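You operate a simulated robot arm through the tools that you are given. There is no shell and no other tool.

You are at the controls of a simulated robot arm. One attempt, no reset.

## Task
Tighten screws one and two of the blue bracket at 3, each with its own driver.
Fine: red driver for one, blue driver for two, one run a screw, both back in their holders; leave three and four; fingers off the turning socket.

It is judged by the outcome, as a careful person would: the job done as asked, and still so three seconds after it is handed in. It fails if anything else is knocked over, pushed out of place, dropped, spilled or broken.

## Robot
A 6-joint arm with a two-finger parallel gripper, fixed in place. Base frame: the origin is at the foot of the arm, x ahead of it, y to its left, z up; the work surface is at about z = 0. Readings come in cm, rad, newtons and seconds.
With the tool pointing down near the work surface it reaches from about 14 to 58 cm from the base axis. Its first joint turns from -1.152 to 1.152 rad. Payload 2.1 kg.
The tool frame sits at the grasp point between the pads (the TCP): z along the fingers, y along the line on which they close. The tips reach 3 cm beyond it. Largest opening 9.4 cm; finger width 2.8, thickness 1; the body of the gripper, 5 by 9.6 cm, starts 5.5 cm behind the TCP.
Orientation is that of the tool frame in the base frame, as a unit quaternion [w, x, y, z]. With the fingers straight down and closing along the base's y, the tool's x points along the base's -x, its y along +y and its z along -z.

## Interface
- The arm moves only by the tool play_rows. Its argument "deltas" is a list of rows, each an object of numbers (a shift or turn left out is 0, a gripper value left out holds the last): "x", "y", "z": the shift along the base's x, y, z in cm; "ax", "ay", "az": the turn, a rotation vector about the base's x, y, z in rad. In form: [{"x": .., "y": .., "z": .., "ax": .., "ay": .., "az": ..}, ...]. A call has 1 to 20 rows; each row shifts and turns the commanded pose from where the row before left it. "fingers" is the closure in counts, from 0 (fully open) to 255 (shut), set as the call begins (left out, the last holds). A row lasts 0.2 s, in which the tool goes at most 5 cm and 0.15 rad; a call with a longer step from one row to the next is refused whole, and so is a gripper value outside its range. Where a pose cannot be reached the arm comes as near as it can. A force on the tool above 70 N (or 10 N above the force at the start of the call, whichever is more), or a blocked arm, ends the call early, and 0.2 s more pass. Each finger travels about 7.2 cm/s and halts on what it meets, pressing with about 22 N; the grip force reading is that of the motor and also rises with nothing between the fingers. The clock runs only during rows and for 0.2 s after the last one: add rows that do not move to give the fingers time. The reply holds the time, the measured pose of the TCP, the force on the tool along the base axes, the opening and the grip force, in the units named above and with some noise, with the torque about the TCP (base axes, N m) and any sound that the robot's microphone picked up, and new pictures: "pictures" is both (left out), scene, wrist or none.
- Cameras (640 x 400 px; columns grow to the right, rows downward): "scene" is fixed at [5.99, -37.18, 49.71]; the picture's right is [0.75, -0.66, 0.00], its down [-0.29, -0.33, -0.90] and it looks along [0.59, 0.68, -0.43] (base axes); focal length 256 px, centre (320, 200). "wrist" rides on the gripper at [7.6, 1.4, -10.3] in the tool frame; the picture's right is [-0.18, 0.98, 0.00], its down [-0.75, -0.14, -0.64] and it looks along [-0.63, -0.12, 0.77] (tool axes); focal length 243 px, centre (320, 200). There is no depth. A picture from a camera that has moved, and an enlarged one, comes with that camera's place and axes in the base frame and with its lens.
- zoom(camera, box): a new picture of the part [left, top, right, bottom] of that camera's present view, enlarged. It takes no simulated time.
- job_done(): hands the job in; it is judged then, once.

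Nothing tells you positions but the pictures and the camera data. Unless the task says otherwise, let go and move clear before handing in.

The tools are called after ">>>" as a command line: name --argument value ..., lists and objects as JSON in quotes. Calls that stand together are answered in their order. play_rows: Moves the arm, as the interface text tells. Its arguments: {"type":"object","properties":{"deltas":{"type":"array"},"fingers":{"type":"number"},"pictures":{"type":"string","enum":["both","scene","wrist","none"]}},"required":["deltas"]} The other tools are called the same way: zoom (camera, box) takes an enlarged picture of a part of a camera's view; job_done () hands the job in.

At the start:

```text
clock: 0.0
tool_pos: [28.31, 3.62, 42.59]
tool_rot: [0.001, -0.001, 1.0, 0.0]
ft_force: [0.0, -0.3, -0.3]
ft_torque: [0.01, 0.02, 0.0]
finger_gap: 9.4
grasp_force: 0.1
```

scene: 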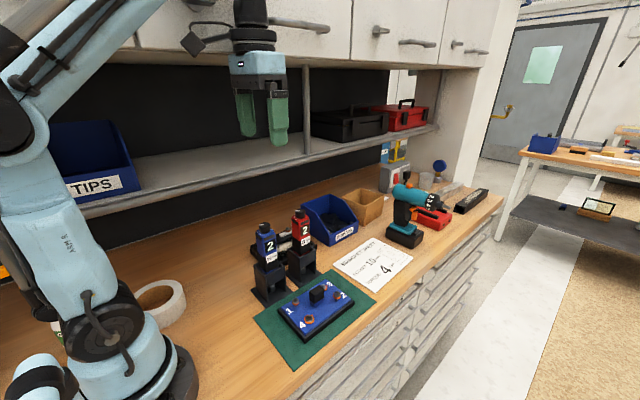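
wrist: 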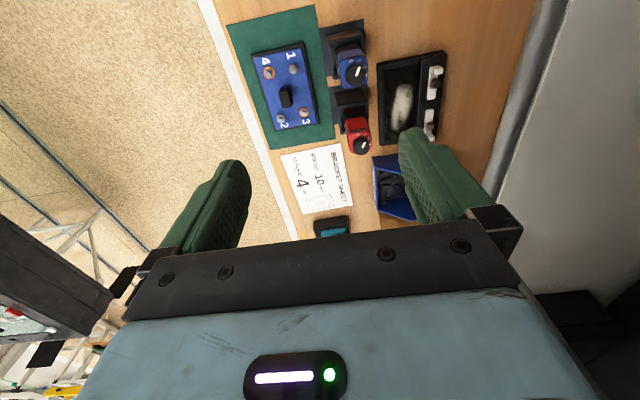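

I see a blue bracket on a green mat with four numbered screws, two drivers (blue and red) in holders next to it, and a paper sheet. I'll zoom in to read the labels before moving.

>>> zoom --camera "scene" --box '[240, 200, 420, 312]'

>>> zoom --camera "scene" --box '[250, 270, 380, 352]'

>>> zoom --camera "wrist" --box '[220, 0, 460, 150]'

>>> zoom --camera "wrist" --box '[270, 130, 430, 230]'

>>> zoom --camera "scene" --box '[240, 205, 330, 261]'

```text
3.56 times, centred on (330, 256) of scene
camera zoom: at [5.99, -37.18, 49.71], right [0.75, -0.66, 0.0], down [-0.29, -0.33, -0.9], along [0.59, 0.68, -0.43], focal length 910 px, centre (284, 1)
```

zoom: 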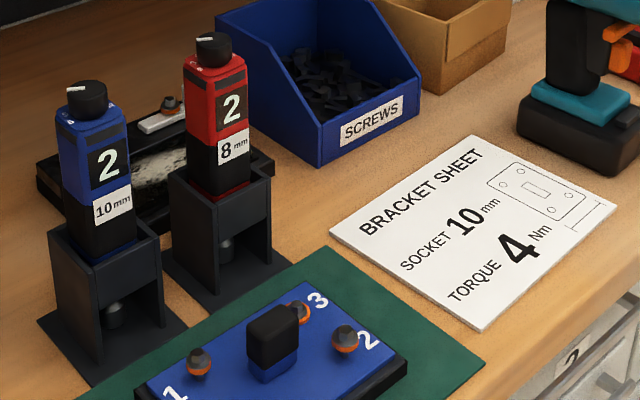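

```text
4.88 times, centred on (315, 311) of scene
camera zoom: at [5.99, -37.18, 49.71], right [0.75, -0.66, 0.0], down [-0.29, -0.33, -0.9], along [0.59, 0.68, -0.43], focal length 1248 px, centre (344, -342)
```

zoom: 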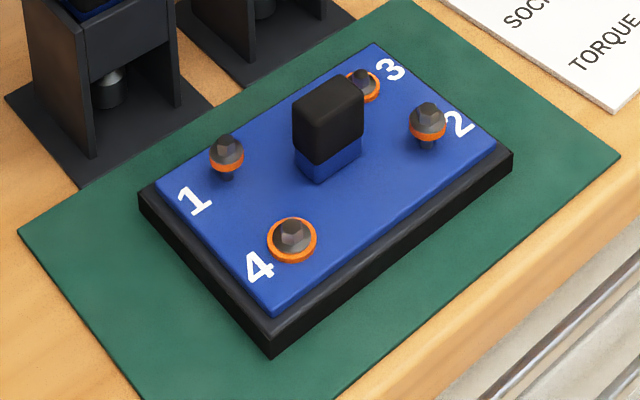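

```text
2.67 times, centred on (340, 75) of wrist
camera zoom: at [20.69, 5.08, 52.79], right [0.18, 0.98, 0.0], down [0.75, -0.14, 0.64], along [0.63, -0.12, -0.77], focal length 647 px, centre (267, 533)
```

zoom: 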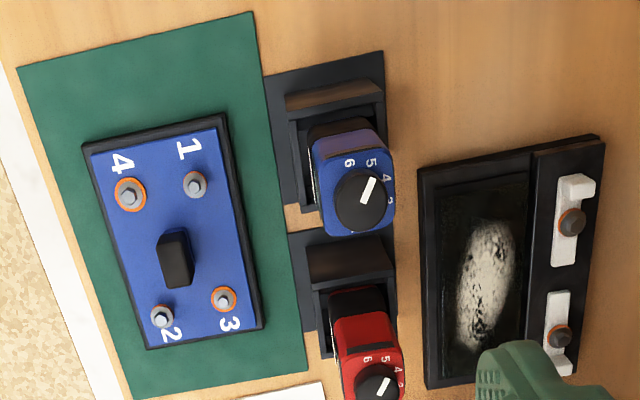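

```text
4.00 times, centred on (350, 180) of wrist
camera zoom: at [20.69, 5.08, 52.79], right [0.18, 0.98, 0.0], down [0.75, -0.14, 0.64], along [0.63, -0.12, -0.77], focal length 970 px, centre (200, 280)
```

zoom: 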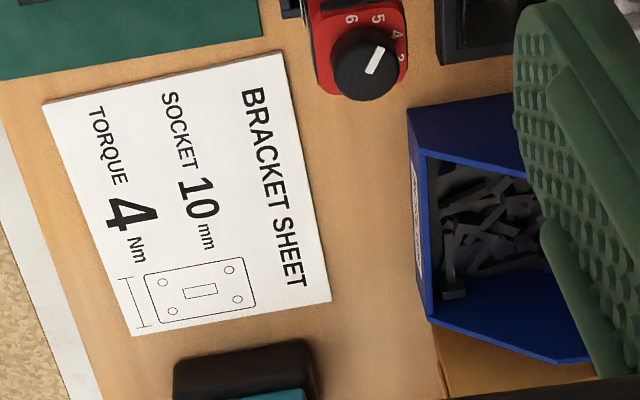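

```text
7.11 times, centred on (285, 233) of scene
camera zoom: at [5.99, -37.18, 49.71], right [0.75, -0.66, 0.0], down [-0.29, -0.33, -0.9], along [0.59, 0.68, -0.43], focal length 1819 px, centre (569, -35)
```

zoom: 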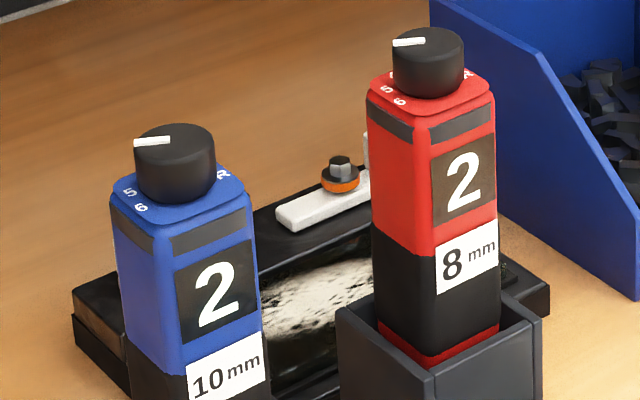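

The blue driver's knob is near (28.8, 8.1, 20), the red driver's near (38.5, 8.1, 20), and screw one's head is near (29.9, -1.5, 3.7). The torque dials need to read 3, so I'll move in to see them better.

>>> play_rows --deltas '[{"x": 1.0, "y": 0.8, "z": -2.5}, {"x": 1.0, "y": 0.9, "z": -2.5}, {"x": 1.0, "y": 0.9, "z": -2.5}, {"x": 0.5, "y": 0.9, "z": -2.0}, {}]' --fingers 0

```text
clock: 1.2
tool_pos: [32.0, 6.76, 32.99]
tool_rot: [0.001, 0.001, 1.0, 0.001]
ft_force: [0.3, 1.1, 0.9]
ft_torque: [-0.04, 0.01, -0.01]
finger_gap: 9.4
grasp_force: 0.0
camera wrist: at [24.33, 8.33, 43.25], right [0.19, 0.98, 0.0], down [0.75, -0.14, 0.64], along [0.63, -0.12, -0.77], focal length 243 px, centre (320, 200)
```

scene: 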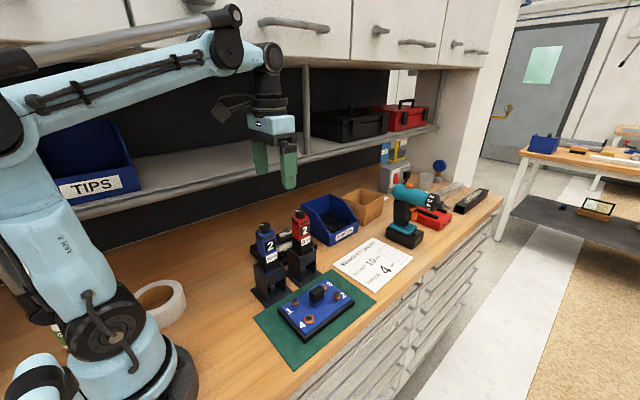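
wrist: 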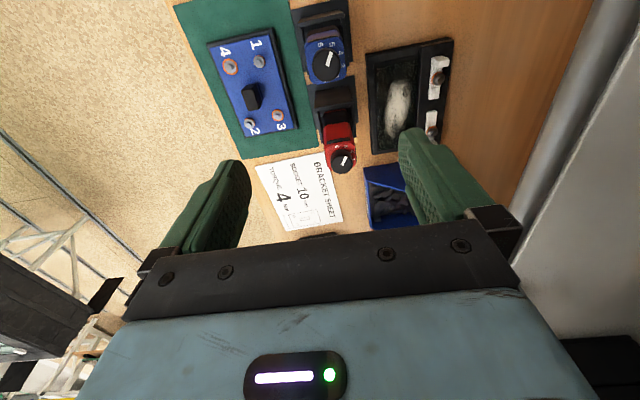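

>>> zoom --camera "wrist" --box '[290, 20, 370, 70]'

>>> zoom --camera "wrist" --box '[300, 130, 380, 180]'

>>> zoom --camera "wrist" --box '[180, 0, 372, 120]'

>>> zoom --camera "scene" --box '[240, 215, 340, 310]'

```text
8.00 times, centred on (330, 45) of wrist
camera zoom: at [24.33, 8.33, 43.25], right [0.19, 0.98, 0.0], down [0.75, -0.14, 0.64], along [0.63, -0.12, -0.77], focal length 1941 px, centre (240, 1440)
```

zoom: 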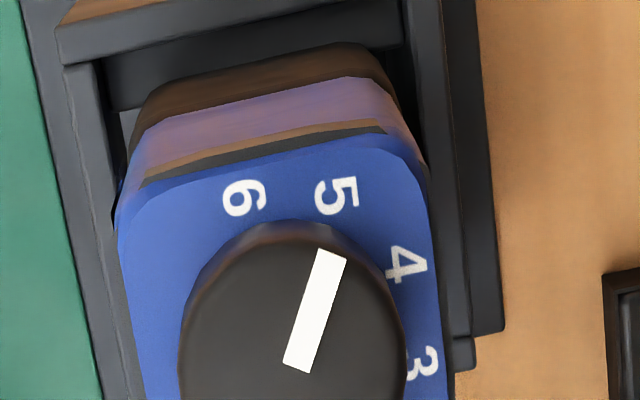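

```text
8.00 times, centred on (340, 155) of wrist
camera zoom: at [24.33, 8.33, 43.25], right [0.19, 0.98, 0.0], down [0.75, -0.14, 0.64], along [0.63, -0.12, -0.77], focal length 1941 px, centre (160, 560)
```

zoom: 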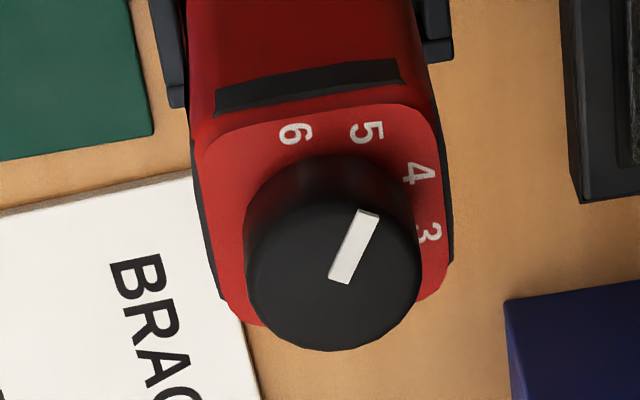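

```text
3.33 times, centred on (276, 60) of wrist
camera zoom: at [24.33, 8.33, 43.25], right [0.19, 0.98, 0.0], down [0.75, -0.14, 0.64], along [0.63, -0.12, -0.77], focal length 809 px, centre (467, 667)
```

zoom: 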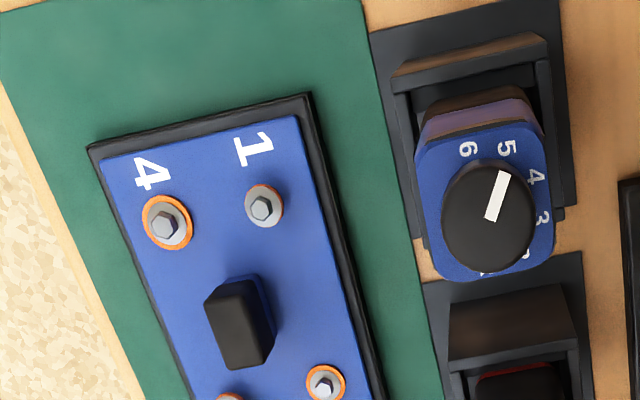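

```text
4.21 times, centred on (290, 262) of scene
camera zoom: at [5.98, -37.21, 49.69], right [0.75, -0.66, 0.0], down [-0.29, -0.33, -0.9], along [0.59, 0.68, -0.43], focal length 1077 px, centre (446, -63)
```

zoom: 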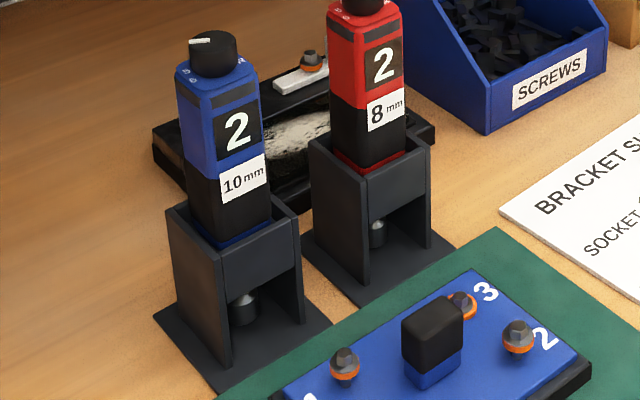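

Both pointers sit at about 5 by my estimate (the digits are spaced about 40° apart), so each knob must turn about 80° clockwise, seen from above, to reach 3. I'll first hover over the bracket with the empty gripper to locate the screws.

>>> play_rows --deltas '[{"y": -3}, {"y": -3.5, "z": -3}, {"y": -3.5, "z": -4}, {"y": -1, "z": -4}, {"z": -4}, {"z": -2}, {}, {}]'

>>> zoom --camera "wrist" --box '[240, 0, 400, 100]'

>>> zoom --camera "wrist" --box '[240, 100, 400, 200]'

>>> zoom --camera "scene" --box '[240, 210, 380, 340]'

```text
refused: row 3 steps farther than a row can; nothing moved
```

```text
4.00 times, centred on (320, 50) of wrist
camera zoom: at [24.33, 8.33, 43.25], right [0.19, 0.98, 0.0], down [0.75, -0.14, 0.64], along [0.63, -0.12, -0.77], focal length 970 px, centre (320, 800)
```

zoom: 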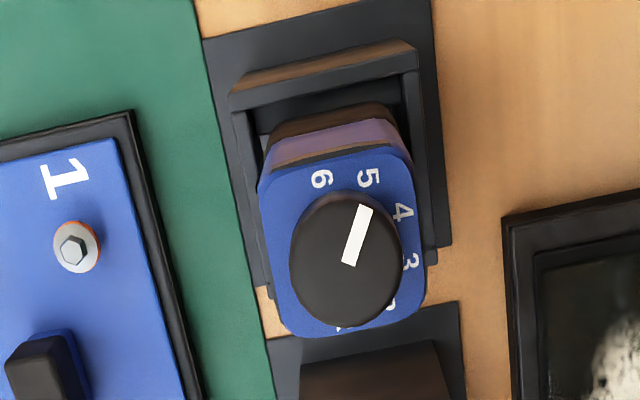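

```text
4.00 times, centred on (320, 150) of wrist
camera zoom: at [24.33, 8.33, 43.25], right [0.19, 0.98, 0.0], down [0.75, -0.14, 0.64], along [0.63, -0.12, -0.77], focal length 970 px, centre (320, 400)
```

zoom: 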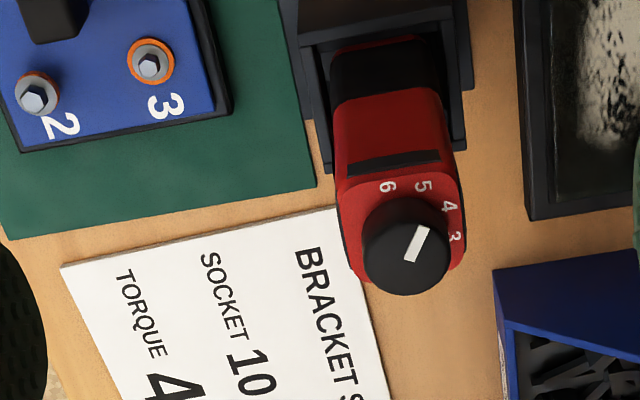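

```text
3.08 times, centred on (310, 275) of scene
camera zoom: at [5.98, -37.21, 49.69], right [0.75, -0.66, 0.0], down [-0.29, -0.33, -0.9], along [0.59, 0.68, -0.43], focal length 787 px, centre (351, -31)
```

zoom: 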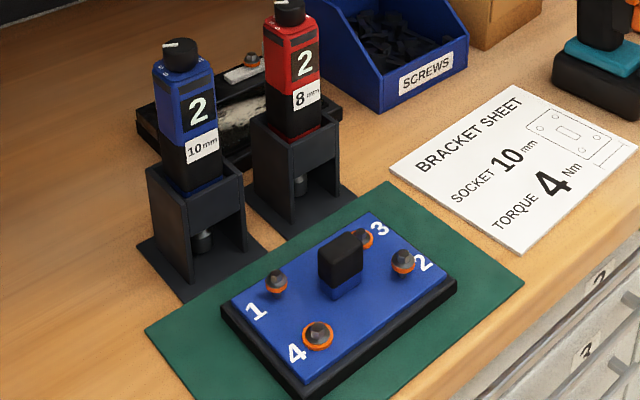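

The drivers and bracket are as I placed them, and the last move was only refused for too long a step. I'll repeat the hover over the bracket with shorter rows.

>>> play_rows --deltas '[{"y": -3}, {"y": -3.5, "z": -2}, {"y": -3, "z": -3}, {"y": -1.5, "z": -4}, {"z": -4}, {"z": -4}, {"z": -2}, {}, {}]'

>>> zoom --camera "wrist" --box '[240, 0, 400, 100]'

>>> zoom --camera "wrist" --box '[240, 100, 400, 200]'

```text
clock: 3.2
tool_pos: [31.64, -4.14, 14.24]
tool_rot: [0.001, -0.001, 1.0, 0.0]
ft_force: [-0.4, 0.2, 0.4]
ft_torque: [0.01, 0.0, 0.0]
finger_gap: 9.4
grasp_force: 0.1
camera wrist: at [23.98, -2.65, 24.53], right [0.18, 0.98, 0.0], down [0.75, -0.14, 0.64], along [0.63, -0.12, -0.77], focal length 243 px, centre (320, 200)
```

scene: 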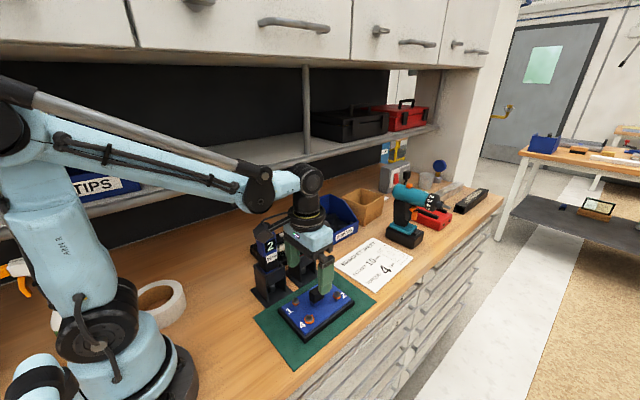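
wrist: 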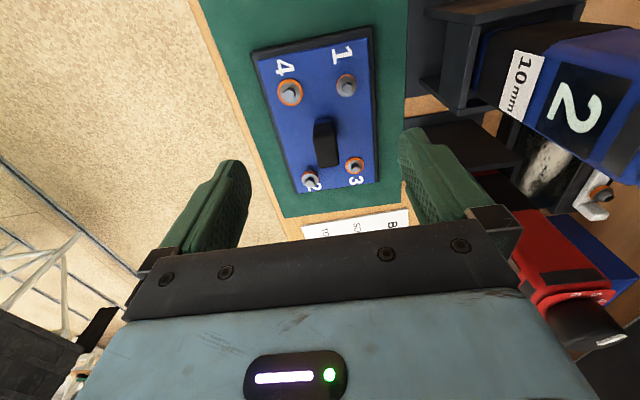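

```text
4.00 times, centred on (320, 50) of wrist
camera zoom: at [23.98, -2.65, 24.53], right [0.18, 0.98, 0.0], down [0.75, -0.14, 0.64], along [0.63, -0.12, -0.77], focal length 970 px, centre (320, 800)
```

zoom: 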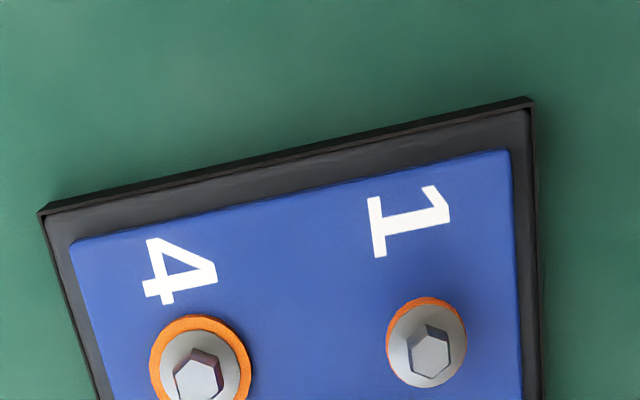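

```text
4.00 times, centred on (320, 150) of wrist
camera zoom: at [23.98, -2.65, 24.53], right [0.18, 0.98, 0.0], down [0.75, -0.14, 0.64], along [0.63, -0.12, -0.77], focal length 970 px, centre (320, 400)
```

zoom: 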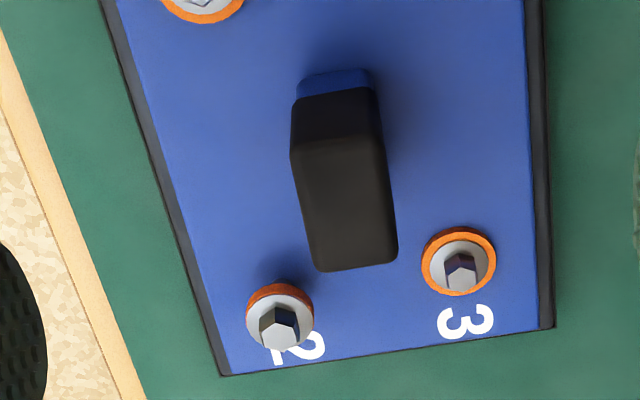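

The bracket's screw one is near (29.9, -1.5) and screw two near (38.2, -6.4), both heads at about z = 4. I'll hover with the tool point right over screw one at a safe height for a more exact reading.

>>> play_rows --deltas '[{"x": -0.9, "y": 1.3, "z": -1}, {"x": -0.84, "y": 1.34, "z": -2}, {"z": -1.5}, {"z": -0.7}, {}, {}]' --fingers 100

>>> zoom --camera "wrist" --box '[240, 60, 400, 160]'

>>> zoom --camera "scene" --box '[240, 210, 380, 340]'

```text
clock: 4.6
tool_pos: [30.1, -1.19, 8.86]
tool_rot: [0.001, -0.001, 1.0, 0.0]
ft_force: [0.3, 0.1, 0.0]
ft_torque: [-0.01, -0.02, 0.02]
finger_gap: 5.75
grasp_force: 0.1
camera wrist: at [22.43, 0.18, 19.05], right [0.18, 0.98, 0.0], down [0.75, -0.14, 0.64], along [0.63, -0.12, -0.77], focal length 243 px, centre (320, 200)
```

scene: 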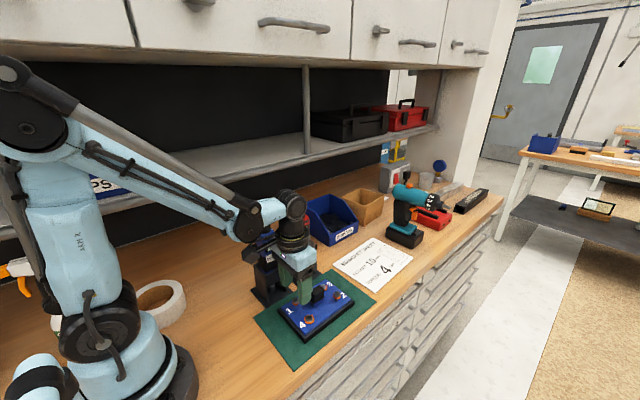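
wrist: 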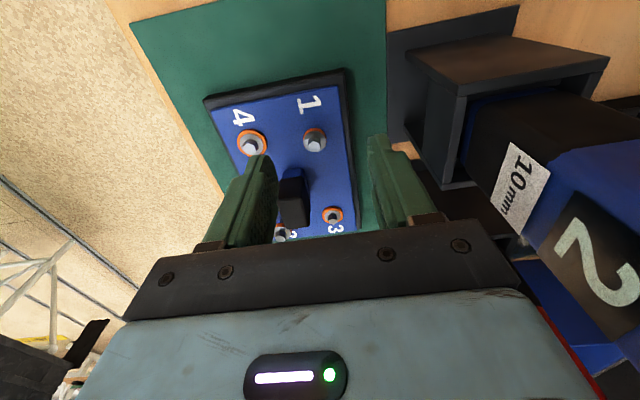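

```text
4.00 times, centred on (320, 110) of wrist
camera zoom: at [22.43, 0.18, 19.05], right [0.18, 0.98, 0.0], down [0.75, -0.14, 0.64], along [0.63, -0.12, -0.77], focal length 970 px, centre (320, 560)
```

zoom: 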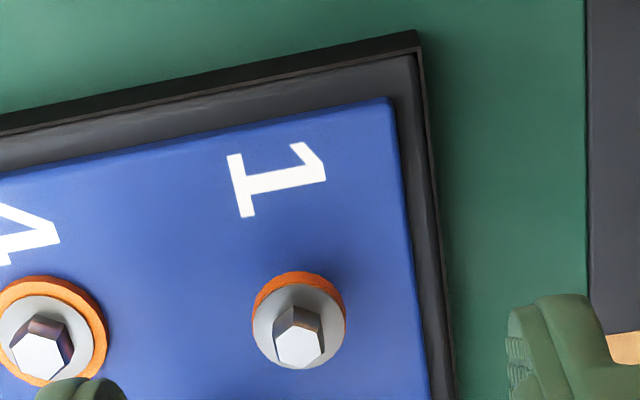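

```text
3.08 times, centred on (310, 275) of scene
camera zoom: at [5.99, -37.18, 49.71], right [0.75, -0.66, 0.0], down [-0.29, -0.33, -0.9], along [0.59, 0.68, -0.43], focal length 787 px, centre (351, -31)
```

zoom: 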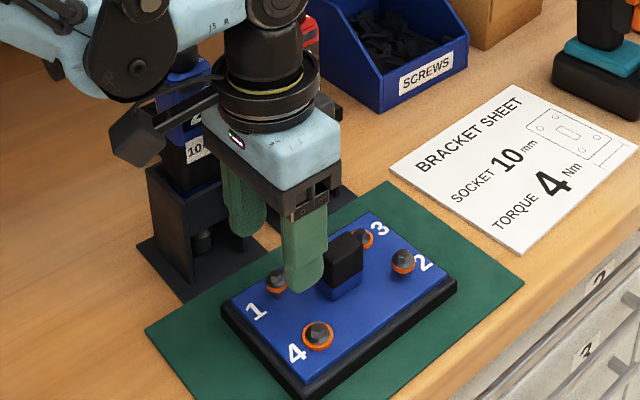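

Screw one shows clearly between the open fingers. Before relying on the measurements I'll hold still for a few readings to see how noisy the pose is.

>>> play_rows --deltas '[{}]' --pictures "none"

>>> play_rows --deltas '[{}]' --pictures "none"

>>> play_rows --deltas '[{}]' --pictures "none"

```text
clock: 5.0
tool_pos: [30.1, -1.3, 8.85]
tool_rot: [0.001, -0.002, 1.0, 0.001]
ft_force: [-0.3, -0.1, 0.7]
ft_torque: [-0.02, 0.03, -0.01]
finger_gap: 5.73
grasp_force: 0.1
```

```text
clock: 5.4
tool_pos: [30.02, -1.3, 8.74]
tool_rot: [0.001, -0.001, 1.0, 0.0]
ft_force: [-0.2, 0.2, 0.8]
ft_torque: [0.02, 0.0, 0.01]
finger_gap: 5.7
grasp_force: 0.0
```

```text
clock: 5.8
tool_pos: [30.0, -1.19, 8.83]
tool_rot: [0.001, -0.001, 1.0, -0.001]
ft_force: [1.2, -0.1, -0.1]
ft_torque: [0.0, -0.01, -0.01]
finger_gap: 5.69
grasp_force: 0.1
```

Reading noise is about 0.1 cm, so pixel measurements with commanded offsets will be more reliable. I'll put the wrist camera directly above screw one, where its height barely affects the reading.

>>> play_rows --deltas '[{"z": 2.5}, {"z": 2.65}, {"x": 2.5, "y": -0.5}, {"x": 2.5, "y": -0.5}, {"x": 2.44, "y": -0.59}, {}, {}, {}]' --pictures "wrist"

>>> zoom --camera "wrist" --box '[240, 0, 400, 100]'

>>> play_rows --deltas '[{}]' --pictures "none"

```text
clock: 7.6
tool_pos: [37.43, -2.8, 13.84]
tool_rot: [0.001, -0.002, 1.0, 0.0]
ft_force: [0.7, -0.7, 0.6]
ft_torque: [0.02, -0.03, 0.0]
finger_gap: 5.72
grasp_force: 0.0
camera wrist: at [29.85, -1.3, 24.17], right [0.18, 0.98, 0.0], down [0.75, -0.14, 0.64], along [0.63, -0.12, -0.77], focal length 243 px, centre (320, 200)
```

wrist: 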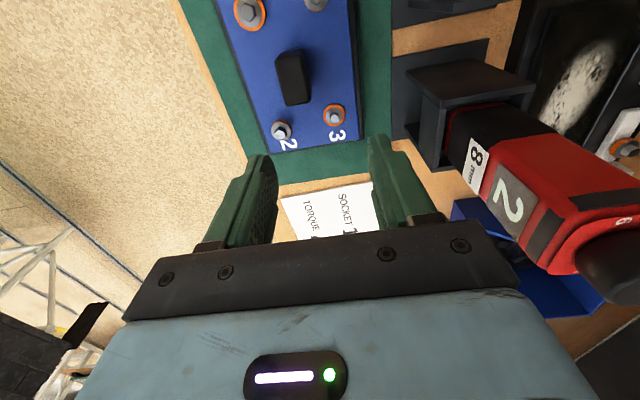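

```text
4.00 times, centred on (320, 50) of wrist
camera zoom: at [29.85, -1.3, 24.17], right [0.18, 0.98, 0.0], down [0.75, -0.14, 0.64], along [0.63, -0.12, -0.77], focal length 970 px, centre (320, 800)
```

zoom: 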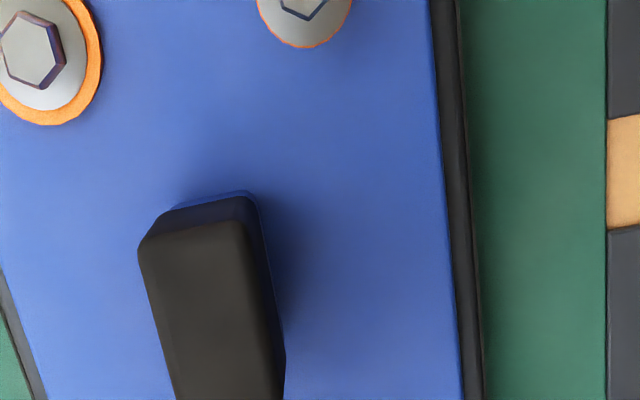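

```text
clock: 8.0
tool_pos: [37.55, -2.8, 13.88]
tool_rot: [0.001, 0.0, 1.0, 0.0]
ft_force: [0.2, 0.0, 0.6]
ft_torque: [0.04, 0.02, -0.04]
finger_gap: 5.72
grasp_force: 0.1
```

>>> zoom --camera "wrist" --box '[240, 80, 400, 180]'

>>> play_rows --deltas '[{"x": 2.8, "y": -1.6}, {"x": 2.8, "y": -1.6}, {"x": 2.6, "y": -1.5}, {}, {}, {}]' --pictures "wrist"

>>> zoom --camera "wrist" --box '[240, 0, 400, 100]'

>>> play_rows --deltas '[{}]' --pictures "none"

```text
4.00 times, centred on (320, 130) of wrist
camera zoom: at [29.84, -1.3, 24.17], right [0.18, 0.98, 0.0], down [0.75, -0.14, 0.64], along [0.63, -0.12, -0.77], focal length 970 px, centre (320, 480)
```

zoom: 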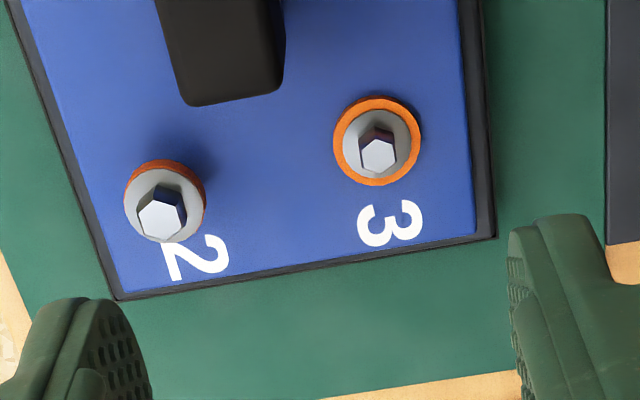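

```text
clock: 9.4
tool_pos: [45.86, -7.53, 14.18]
tool_rot: [0.001, -0.001, 1.0, 0.001]
ft_force: [0.2, 1.0, -0.3]
ft_torque: [0.02, -0.04, -0.01]
finger_gap: 5.71
grasp_force: 0.1
camera wrist: at [38.22, -6.15, 24.32], right [0.18, 0.98, 0.0], down [0.75, -0.14, 0.64], along [0.63, -0.12, -0.77], focal length 243 px, centre (320, 200)
```

wrist: 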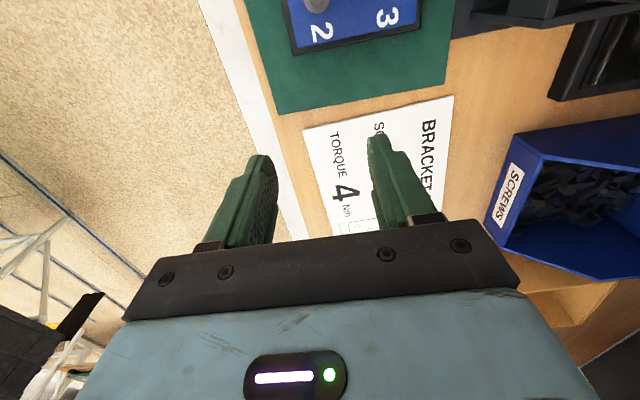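

```text
4.00 times, centred on (320, 50) of wrist
camera zoom: at [38.22, -6.15, 24.32], right [0.18, 0.98, 0.0], down [0.75, -0.14, 0.64], along [0.63, -0.12, -0.77], focal length 970 px, centre (320, 800)
```

zoom: 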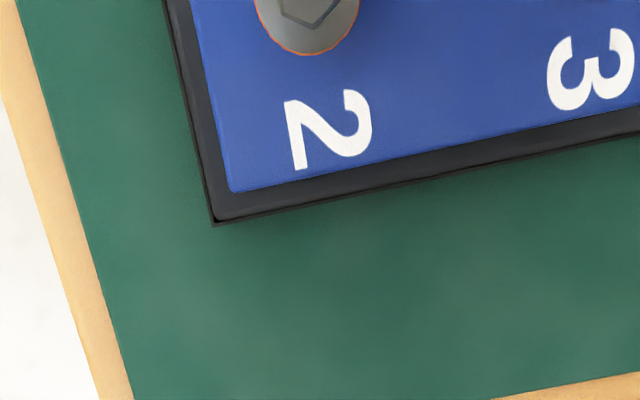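

```text
clock: 9.8
tool_pos: [45.88, -7.59, 14.04]
tool_rot: [0.001, -0.001, 1.0, -0.001]
ft_force: [-0.4, 0.1, -0.1]
ft_torque: [-0.02, 0.01, 0.0]
finger_gap: 5.72
grasp_force: 0.1
```

Screw two reads (38.1, -6.4) and screw one (29.8, -1.7) in commanded coordinates, both tops at about z = 4.4. Next I'll rise and put the camera over each driver's knob to locate it the same way.

>>> play_rows --deltas '[{"z": 4}, {"z": 4}, {"z": 4}, {"x": -2.0, "y": 3.0}, {"x": -2.0, "y": 3.0}, {"x": -2.0, "y": 3.0}, {"x": -2.0, "y": 3.0}, {"x": -1.4, "y": 2.3}, {}, {}, {}]' --pictures "wrist"

>>> zoom --camera "wrist" --box '[240, 0, 400, 100]'

>>> zoom --camera "wrist" --box '[240, 100, 400, 200]'

>>> play_rows --deltas '[{}]' --pictures "scene"

```text
clock: 12.2
tool_pos: [36.33, 6.69, 26.26]
tool_rot: [0.0, 0.0, 1.0, -0.001]
ft_force: [-0.6, -0.4, -0.1]
ft_torque: [0.01, 0.02, -0.01]
finger_gap: 5.72
grasp_force: 0.0
camera wrist: at [28.76, 8.16, 36.38], right [0.18, 0.98, 0.0], down [0.75, -0.14, 0.64], along [0.63, -0.12, -0.77], focal length 243 px, centre (320, 200)
```

wrist: 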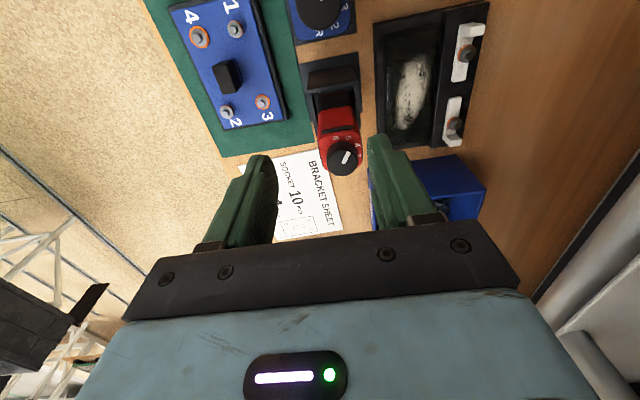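

```text
4.00 times, centred on (320, 50) of wrist
camera zoom: at [28.76, 8.16, 36.38], right [0.18, 0.98, 0.0], down [0.75, -0.14, 0.64], along [0.63, -0.12, -0.77], focal length 970 px, centre (320, 800)
```

zoom: 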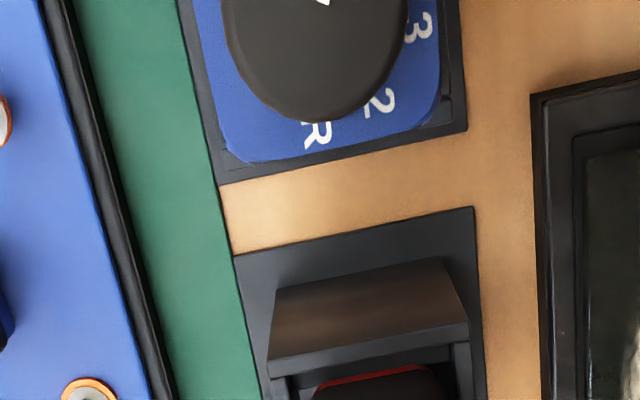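

```text
4.00 times, centred on (320, 150) of wrist
camera zoom: at [28.76, 8.16, 36.38], right [0.18, 0.98, 0.0], down [0.75, -0.14, 0.64], along [0.63, -0.12, -0.77], focal length 970 px, centre (320, 400)
```

zoom: 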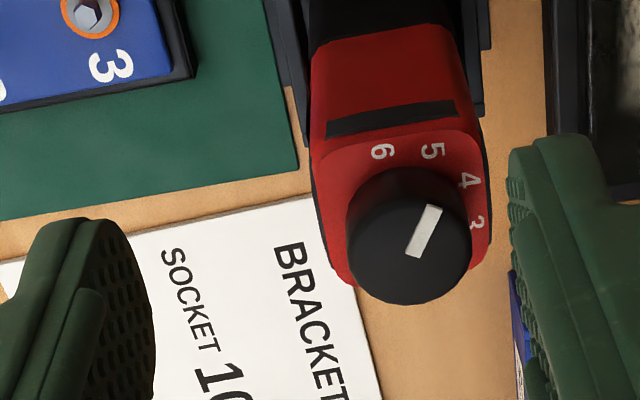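

```text
clock: 12.6
tool_pos: [36.34, 6.7, 26.1]
tool_rot: [0.001, -0.001, 1.0, 0.0]
ft_force: [-0.5, 0.5, -0.4]
ft_torque: [-0.02, -0.02, 0.0]
finger_gap: 5.72
grasp_force: 0.0
```

scene: 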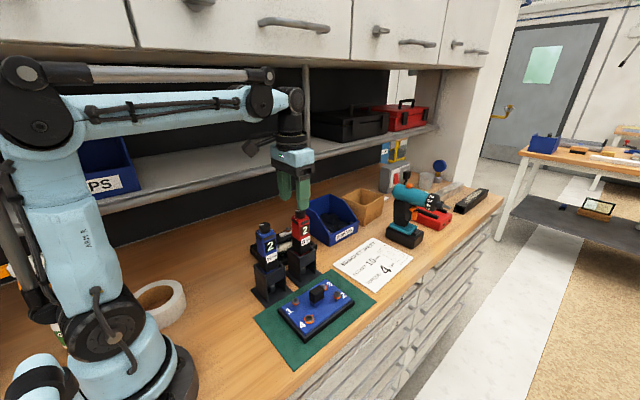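

The dial digits run 6, 5, 4, 3, 2, R, and the blue knob is at about (28.8, 8.0). Now I'll put the camera over the red knob.

>>> play_rows --deltas '[{"x": 3.5}, {"x": 3.5}, {"x": 2.8}, {}, {}, {}]' --pictures "wrist"

>>> zoom --camera "wrist" --box '[240, 0, 400, 100]'

>>> play_rows --deltas '[{}]' --pictures "none"

```text
clock: 14.0
tool_pos: [46.33, 6.94, 26.18]
tool_rot: [0.0, 0.0, 1.0, 0.0]
ft_force: [-0.6, 0.5, -0.6]
ft_torque: [0.04, 0.0, 0.0]
finger_gap: 5.7
grasp_force: 0.0
camera wrist: at [38.7, 8.39, 36.38], right [0.18, 0.98, 0.0], down [0.75, -0.14, 0.64], along [0.63, -0.12, -0.77], focal length 243 px, centre (320, 200)
```

wrist: 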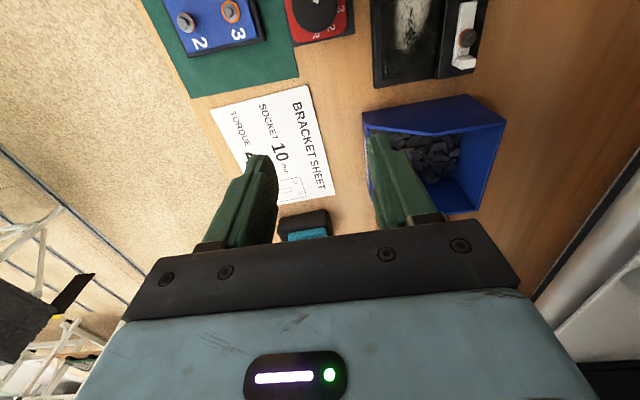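

```text
4.00 times, centred on (320, 50) of wrist
camera zoom: at [38.7, 8.39, 36.38], right [0.18, 0.98, 0.0], down [0.75, -0.14, 0.64], along [0.63, -0.12, -0.77], focal length 970 px, centre (320, 800)
```

zoom: 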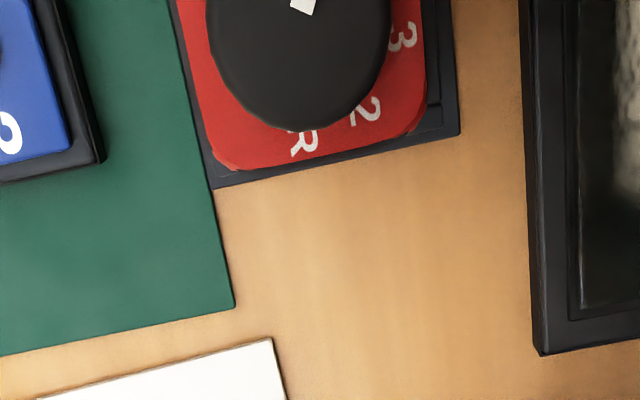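

```text
clock: 14.4
tool_pos: [46.4, 6.94, 26.12]
tool_rot: [0.0, -0.001, 1.0, 0.0]
ft_force: [0.2, 0.0, 0.5]
ft_torque: [-0.02, -0.01, -0.01]
finger_gap: 5.7
grasp_force: 0.0
```

The red knob is at about (38.9, 8.1, 19.8). I'll go over it, align with the tool yawed +0.7 rad so the 80° turn fits symmetrically, and look again before descending.

>>> play_rows --deltas '[{"x": -2.5, "y": 0.4, "az": 0.14}, {"x": -2.5, "y": 0.4, "az": 0.14}, {"x": -2.44, "y": 0.34, "az": 0.14}, {"az": 0.14}, {"az": 0.14}, {"z": -1.0}, {}, {}, {}]' --pictures "both"

>>> play_rows --deltas '[{}]' --pictures "none"

>>> zoom --camera "wrist" --box '[220, 80, 420, 205]'

>>> zoom --camera "scene" --box '[240, 150, 340, 250]'

```text
clock: 16.4
tool_pos: [38.58, 8.0, 25.08]
tool_rot: [0.0, -0.344, 0.939, 0.001]
ft_force: [-0.7, 0.0, -0.6]
ft_torque: [-0.03, 0.0, 0.01]
finger_gap: 5.71
grasp_force: 0.2
camera wrist: at [31.84, 4.17, 35.26], right [-0.49, 0.87, 0.0], down [0.67, 0.38, 0.64], along [0.56, 0.32, -0.77], focal length 243 px, centre (320, 200)
```

scene: 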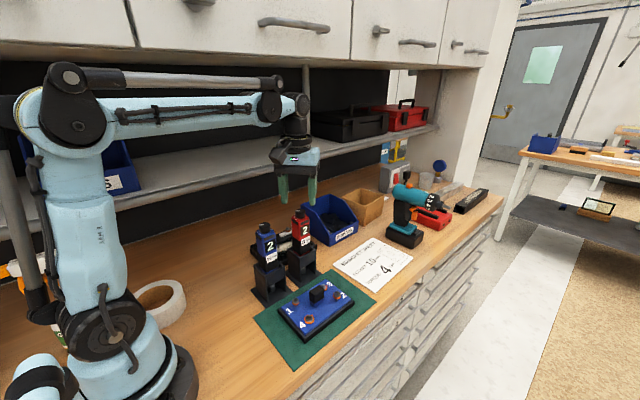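
wrist: 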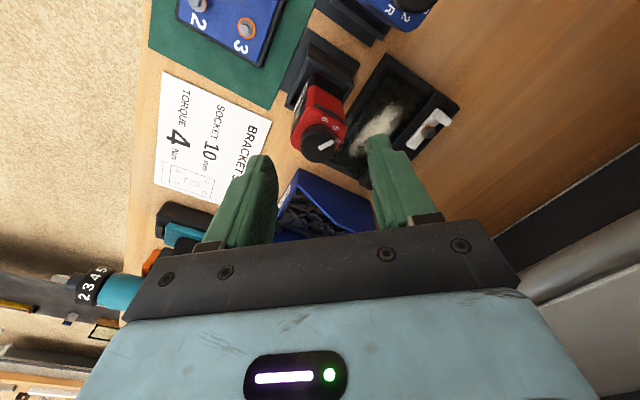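

```text
clock: 16.8
tool_pos: [38.64, 7.96, 24.97]
tool_rot: [0.001, -0.343, 0.939, 0.0]
ft_force: [-0.1, 0.0, -0.7]
ft_torque: [-0.02, 0.02, 0.0]
finger_gap: 5.74
grasp_force: 0.1
```

```text
3.20 times, centred on (320, 142) of wrist
camera zoom: at [31.84, 4.17, 35.26], right [-0.49, 0.87, 0.0], down [0.67, 0.38, 0.64], along [0.56, 0.32, -0.77], focal length 776 px, centre (320, 384)
```

zoom: 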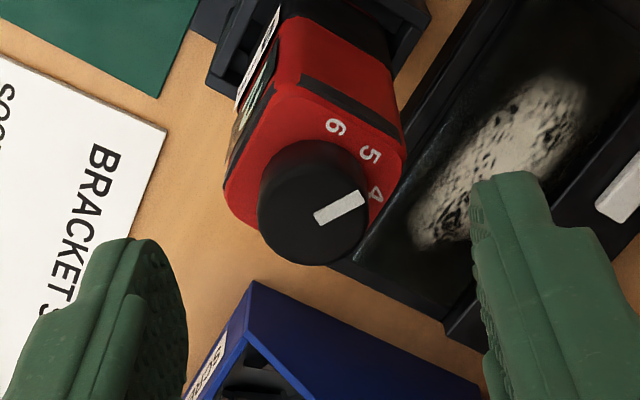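

```text
4.00 times, centred on (290, 200) of scene
camera zoom: at [5.99, -37.18, 49.71], right [0.75, -0.66, 0.0], down [-0.29, -0.33, -0.9], along [0.59, 0.68, -0.43], focal length 1023 px, centre (440, 200)
```

zoom: 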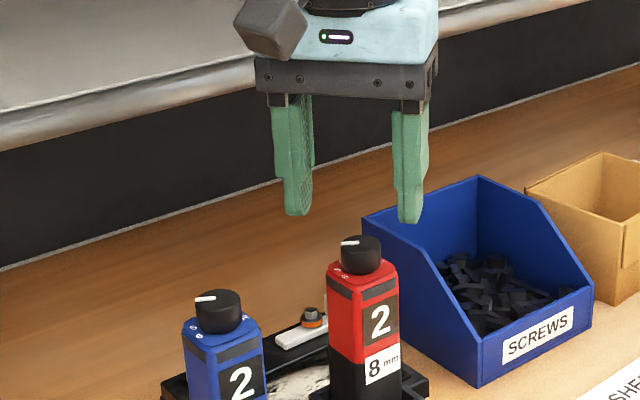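

The picture agrees with the readings: the knob is about 0.3 cm ahead of the tool axis. I'll correct that, go down most of the way, and check.

>>> play_rows --deltas '[{"x": 0.28, "y": 0.07}, {"z": -1.0}, {"z": -1.0}, {"z": -0.8}, {}, {}, {}]' --pictures "both"

>>> zoom --camera "wrist" --box '[220, 80, 420, 205]'

>>> zoom --camera "scene" --box '[260, 170, 340, 220]'

>>> play_rows --deltas '[{}]' --pictures "none"

```text
clock: 18.4
tool_pos: [39.04, 8.01, 22.17]
tool_rot: [0.001, -0.344, 0.939, 0.0]
ft_force: [0.6, -0.2, 0.5]
ft_torque: [-0.02, 0.02, -0.01]
finger_gap: 5.74
grasp_force: 0.0
camera wrist: at [32.21, 4.23, 32.44], right [-0.49, 0.87, 0.0], down [0.67, 0.38, 0.64], along [0.56, 0.32, -0.77], focal length 243 px, centre (320, 200)
```

scene: 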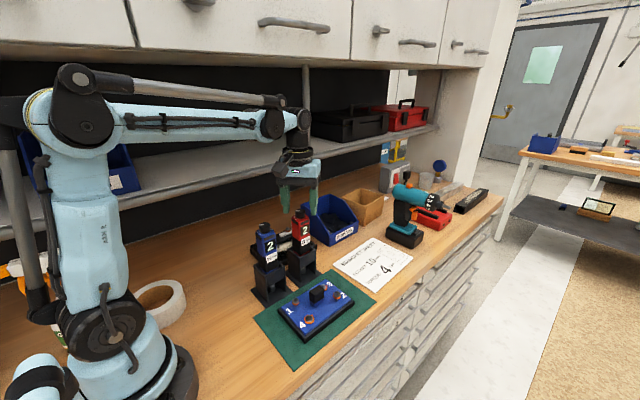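
wrist: 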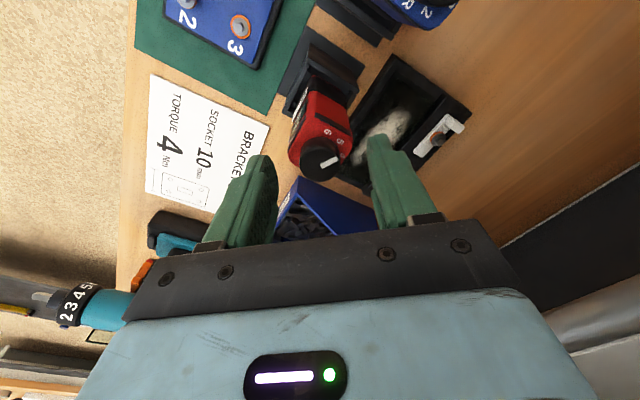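

```text
3.20 times, centred on (320, 142) of wrist
camera zoom: at [32.21, 4.23, 32.44], right [-0.49, 0.87, 0.0], down [0.67, 0.38, 0.64], along [0.56, 0.32, -0.77], focal length 776 px, centre (320, 384)
```

zoom: 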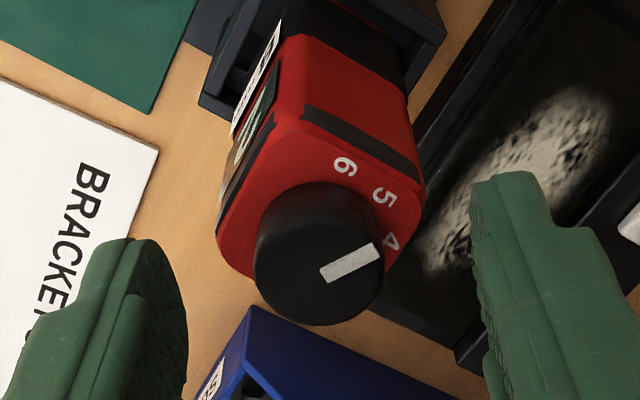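

```text
8.00 times, centred on (300, 195) of scene
camera zoom: at [5.99, -37.18, 49.71], right [0.75, -0.66, 0.0], down [-0.29, -0.33, -0.9], along [0.59, 0.68, -0.43], focal length 2046 px, centre (480, 240)
```

zoom: 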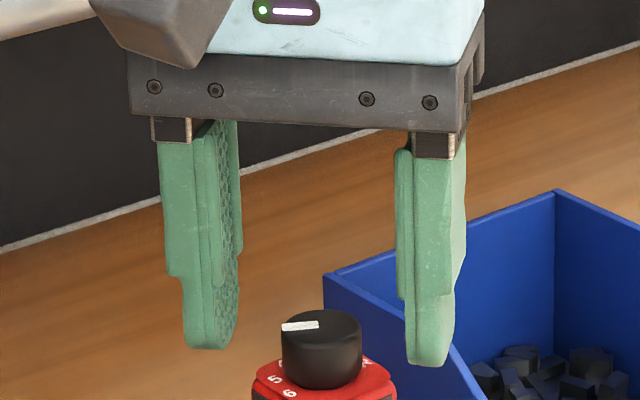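

```text
clock: 18.8
tool_pos: [38.95, 8.02, 22.2]
tool_rot: [0.001, -0.344, 0.939, 0.001]
ft_force: [0.6, -0.1, 0.1]
ft_torque: [0.01, 0.01, -0.01]
finger_gap: 5.72
grasp_force: 0.1
```

The fingers straddle the red knob with the tips about 0.9 cm below its top and clear of the dial face. I'll close on the knob.

>>> play_rows --deltas '[{"x": -0.08, "y": -0.05, "z": -0.1}, {}, {}]' --pictures "none"

>>> play_rows --deltas '[{}, {}, {}, {}]' --fingers 255 --pictures "both"

>>> zoom --camera "wrist" --box '[240, 100, 400, 200]'

>>> zoom --camera "scene" --box '[240, 190, 340, 290]'

```text
clock: 19.6
tool_pos: [38.77, 7.93, 22.2]
tool_rot: [0.001, -0.344, 0.939, 0.0]
ft_force: [-0.7, 0.1, 1.1]
ft_torque: [0.0, 0.02, -0.02]
finger_gap: 5.71
grasp_force: 0.0
```

```text
clock: 20.6
tool_pos: [38.77, 7.85, 22.01]
tool_rot: [0.001, -0.344, 0.939, 0.001]
ft_force: [-0.2, 0.0, 1.2]
ft_torque: [-0.03, -0.03, -0.03]
finger_gap: 2.32
grasp_force: 21.9
camera wrist: at [32.11, 4.16, 32.39], right [-0.49, 0.87, 0.0], down [0.67, 0.38, 0.64], along [0.56, 0.32, -0.77], focal length 243 px, centre (320, 200)
```

scene: 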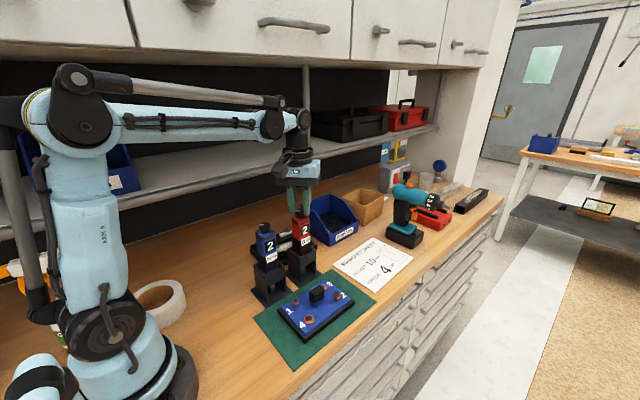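
wrist: 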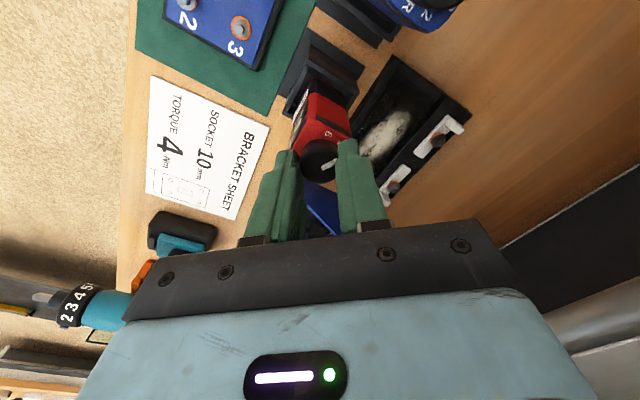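

```text
4.00 times, centred on (320, 150) of wrist
camera zoom: at [32.11, 4.16, 32.39], right [-0.49, 0.87, 0.0], down [0.67, 0.38, 0.64], along [0.56, 0.32, -0.77], focal length 970 px, centre (320, 400)
```

zoom: 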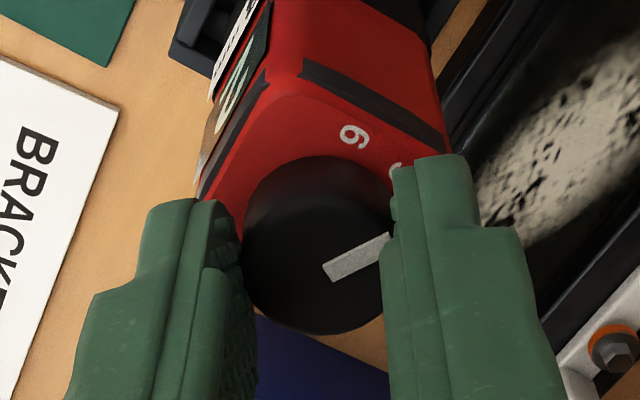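

```text
4.00 times, centred on (290, 240) of scene
camera zoom: at [5.99, -37.18, 49.71], right [0.75, -0.66, 0.0], down [-0.29, -0.33, -0.9], along [0.59, 0.68, -0.43], focal length 1023 px, centre (440, 40)
```

zoom: 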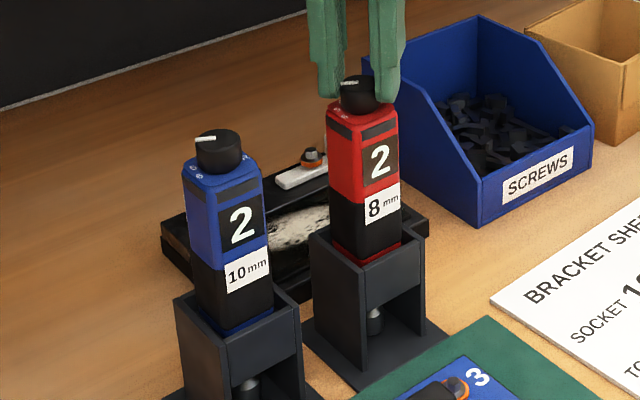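

The knob is gripped (gap 2.3 cm). Now I'll turn it clockwise about 80°, watching force and the pointer at the halfway mark.

>>> play_rows --deltas '[{"az": -0.1}, {"az": -0.1}, {"az": -0.1}, {"az": -0.1}, {"az": -0.1}, {"az": -0.1}, {"az": -0.1}, {}, {}]' --pictures "wrist"

>>> zoom --camera "wrist" --box '[240, 100, 400, 200]'

>>> zoom --camera "scene" --box '[260, 190, 340, 240]'

```text
clock: 22.6
tool_pos: [38.81, 8.03, 22.18]
tool_rot: [0.001, 0.0, 1.0, 0.0]
ft_force: [-3.6, -1.6, 21.9]
ft_torque: [-0.05, 0.09, -0.03]
finger_gap: 2.37
grasp_force: 22.0
camera wrist: at [31.22, 9.49, 32.37], right [0.18, 0.98, 0.0], down [0.75, -0.14, 0.64], along [0.63, -0.12, -0.77], focal length 243 px, centre (320, 200)
```

wrist: 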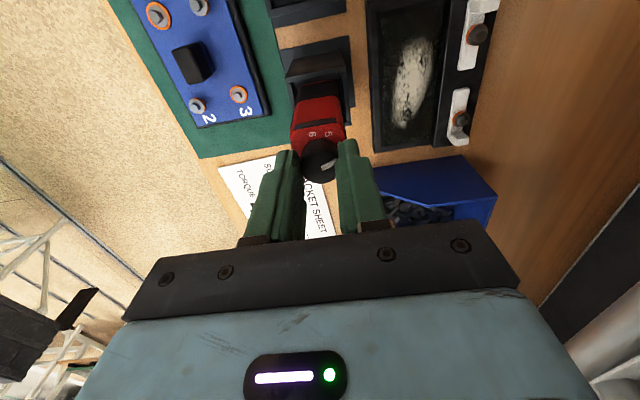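

```text
4.00 times, centred on (320, 150) of wrist
camera zoom: at [31.22, 9.49, 32.37], right [0.18, 0.98, 0.0], down [0.75, -0.14, 0.64], along [0.63, -0.12, -0.77], focal length 970 px, centre (320, 400)
```

zoom: 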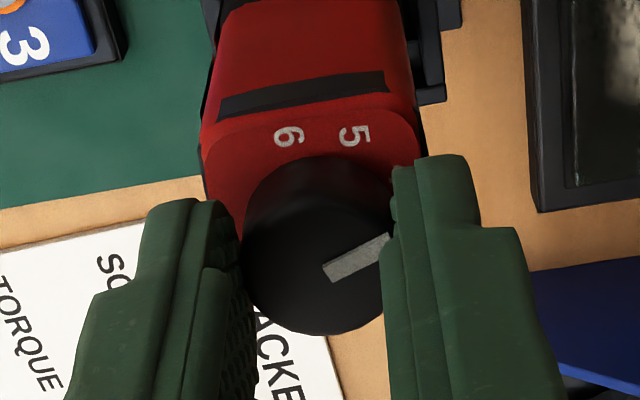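

```text
8.00 times, centred on (300, 215) of scene
camera zoom: at [5.98, -37.18, 49.71], right [0.75, -0.66, 0.0], down [-0.29, -0.33, -0.9], along [0.59, 0.68, -0.43], focal length 2046 px, centre (480, 80)
```

zoom: 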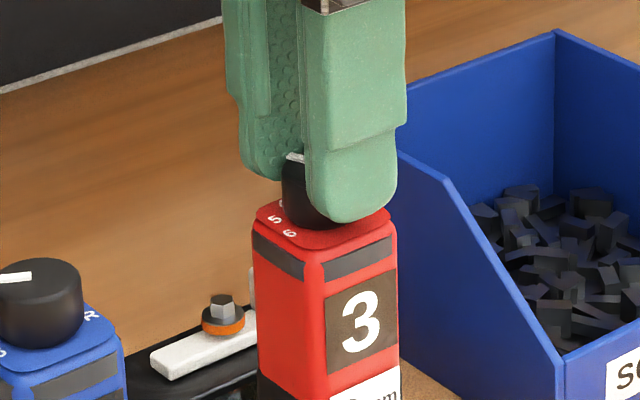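

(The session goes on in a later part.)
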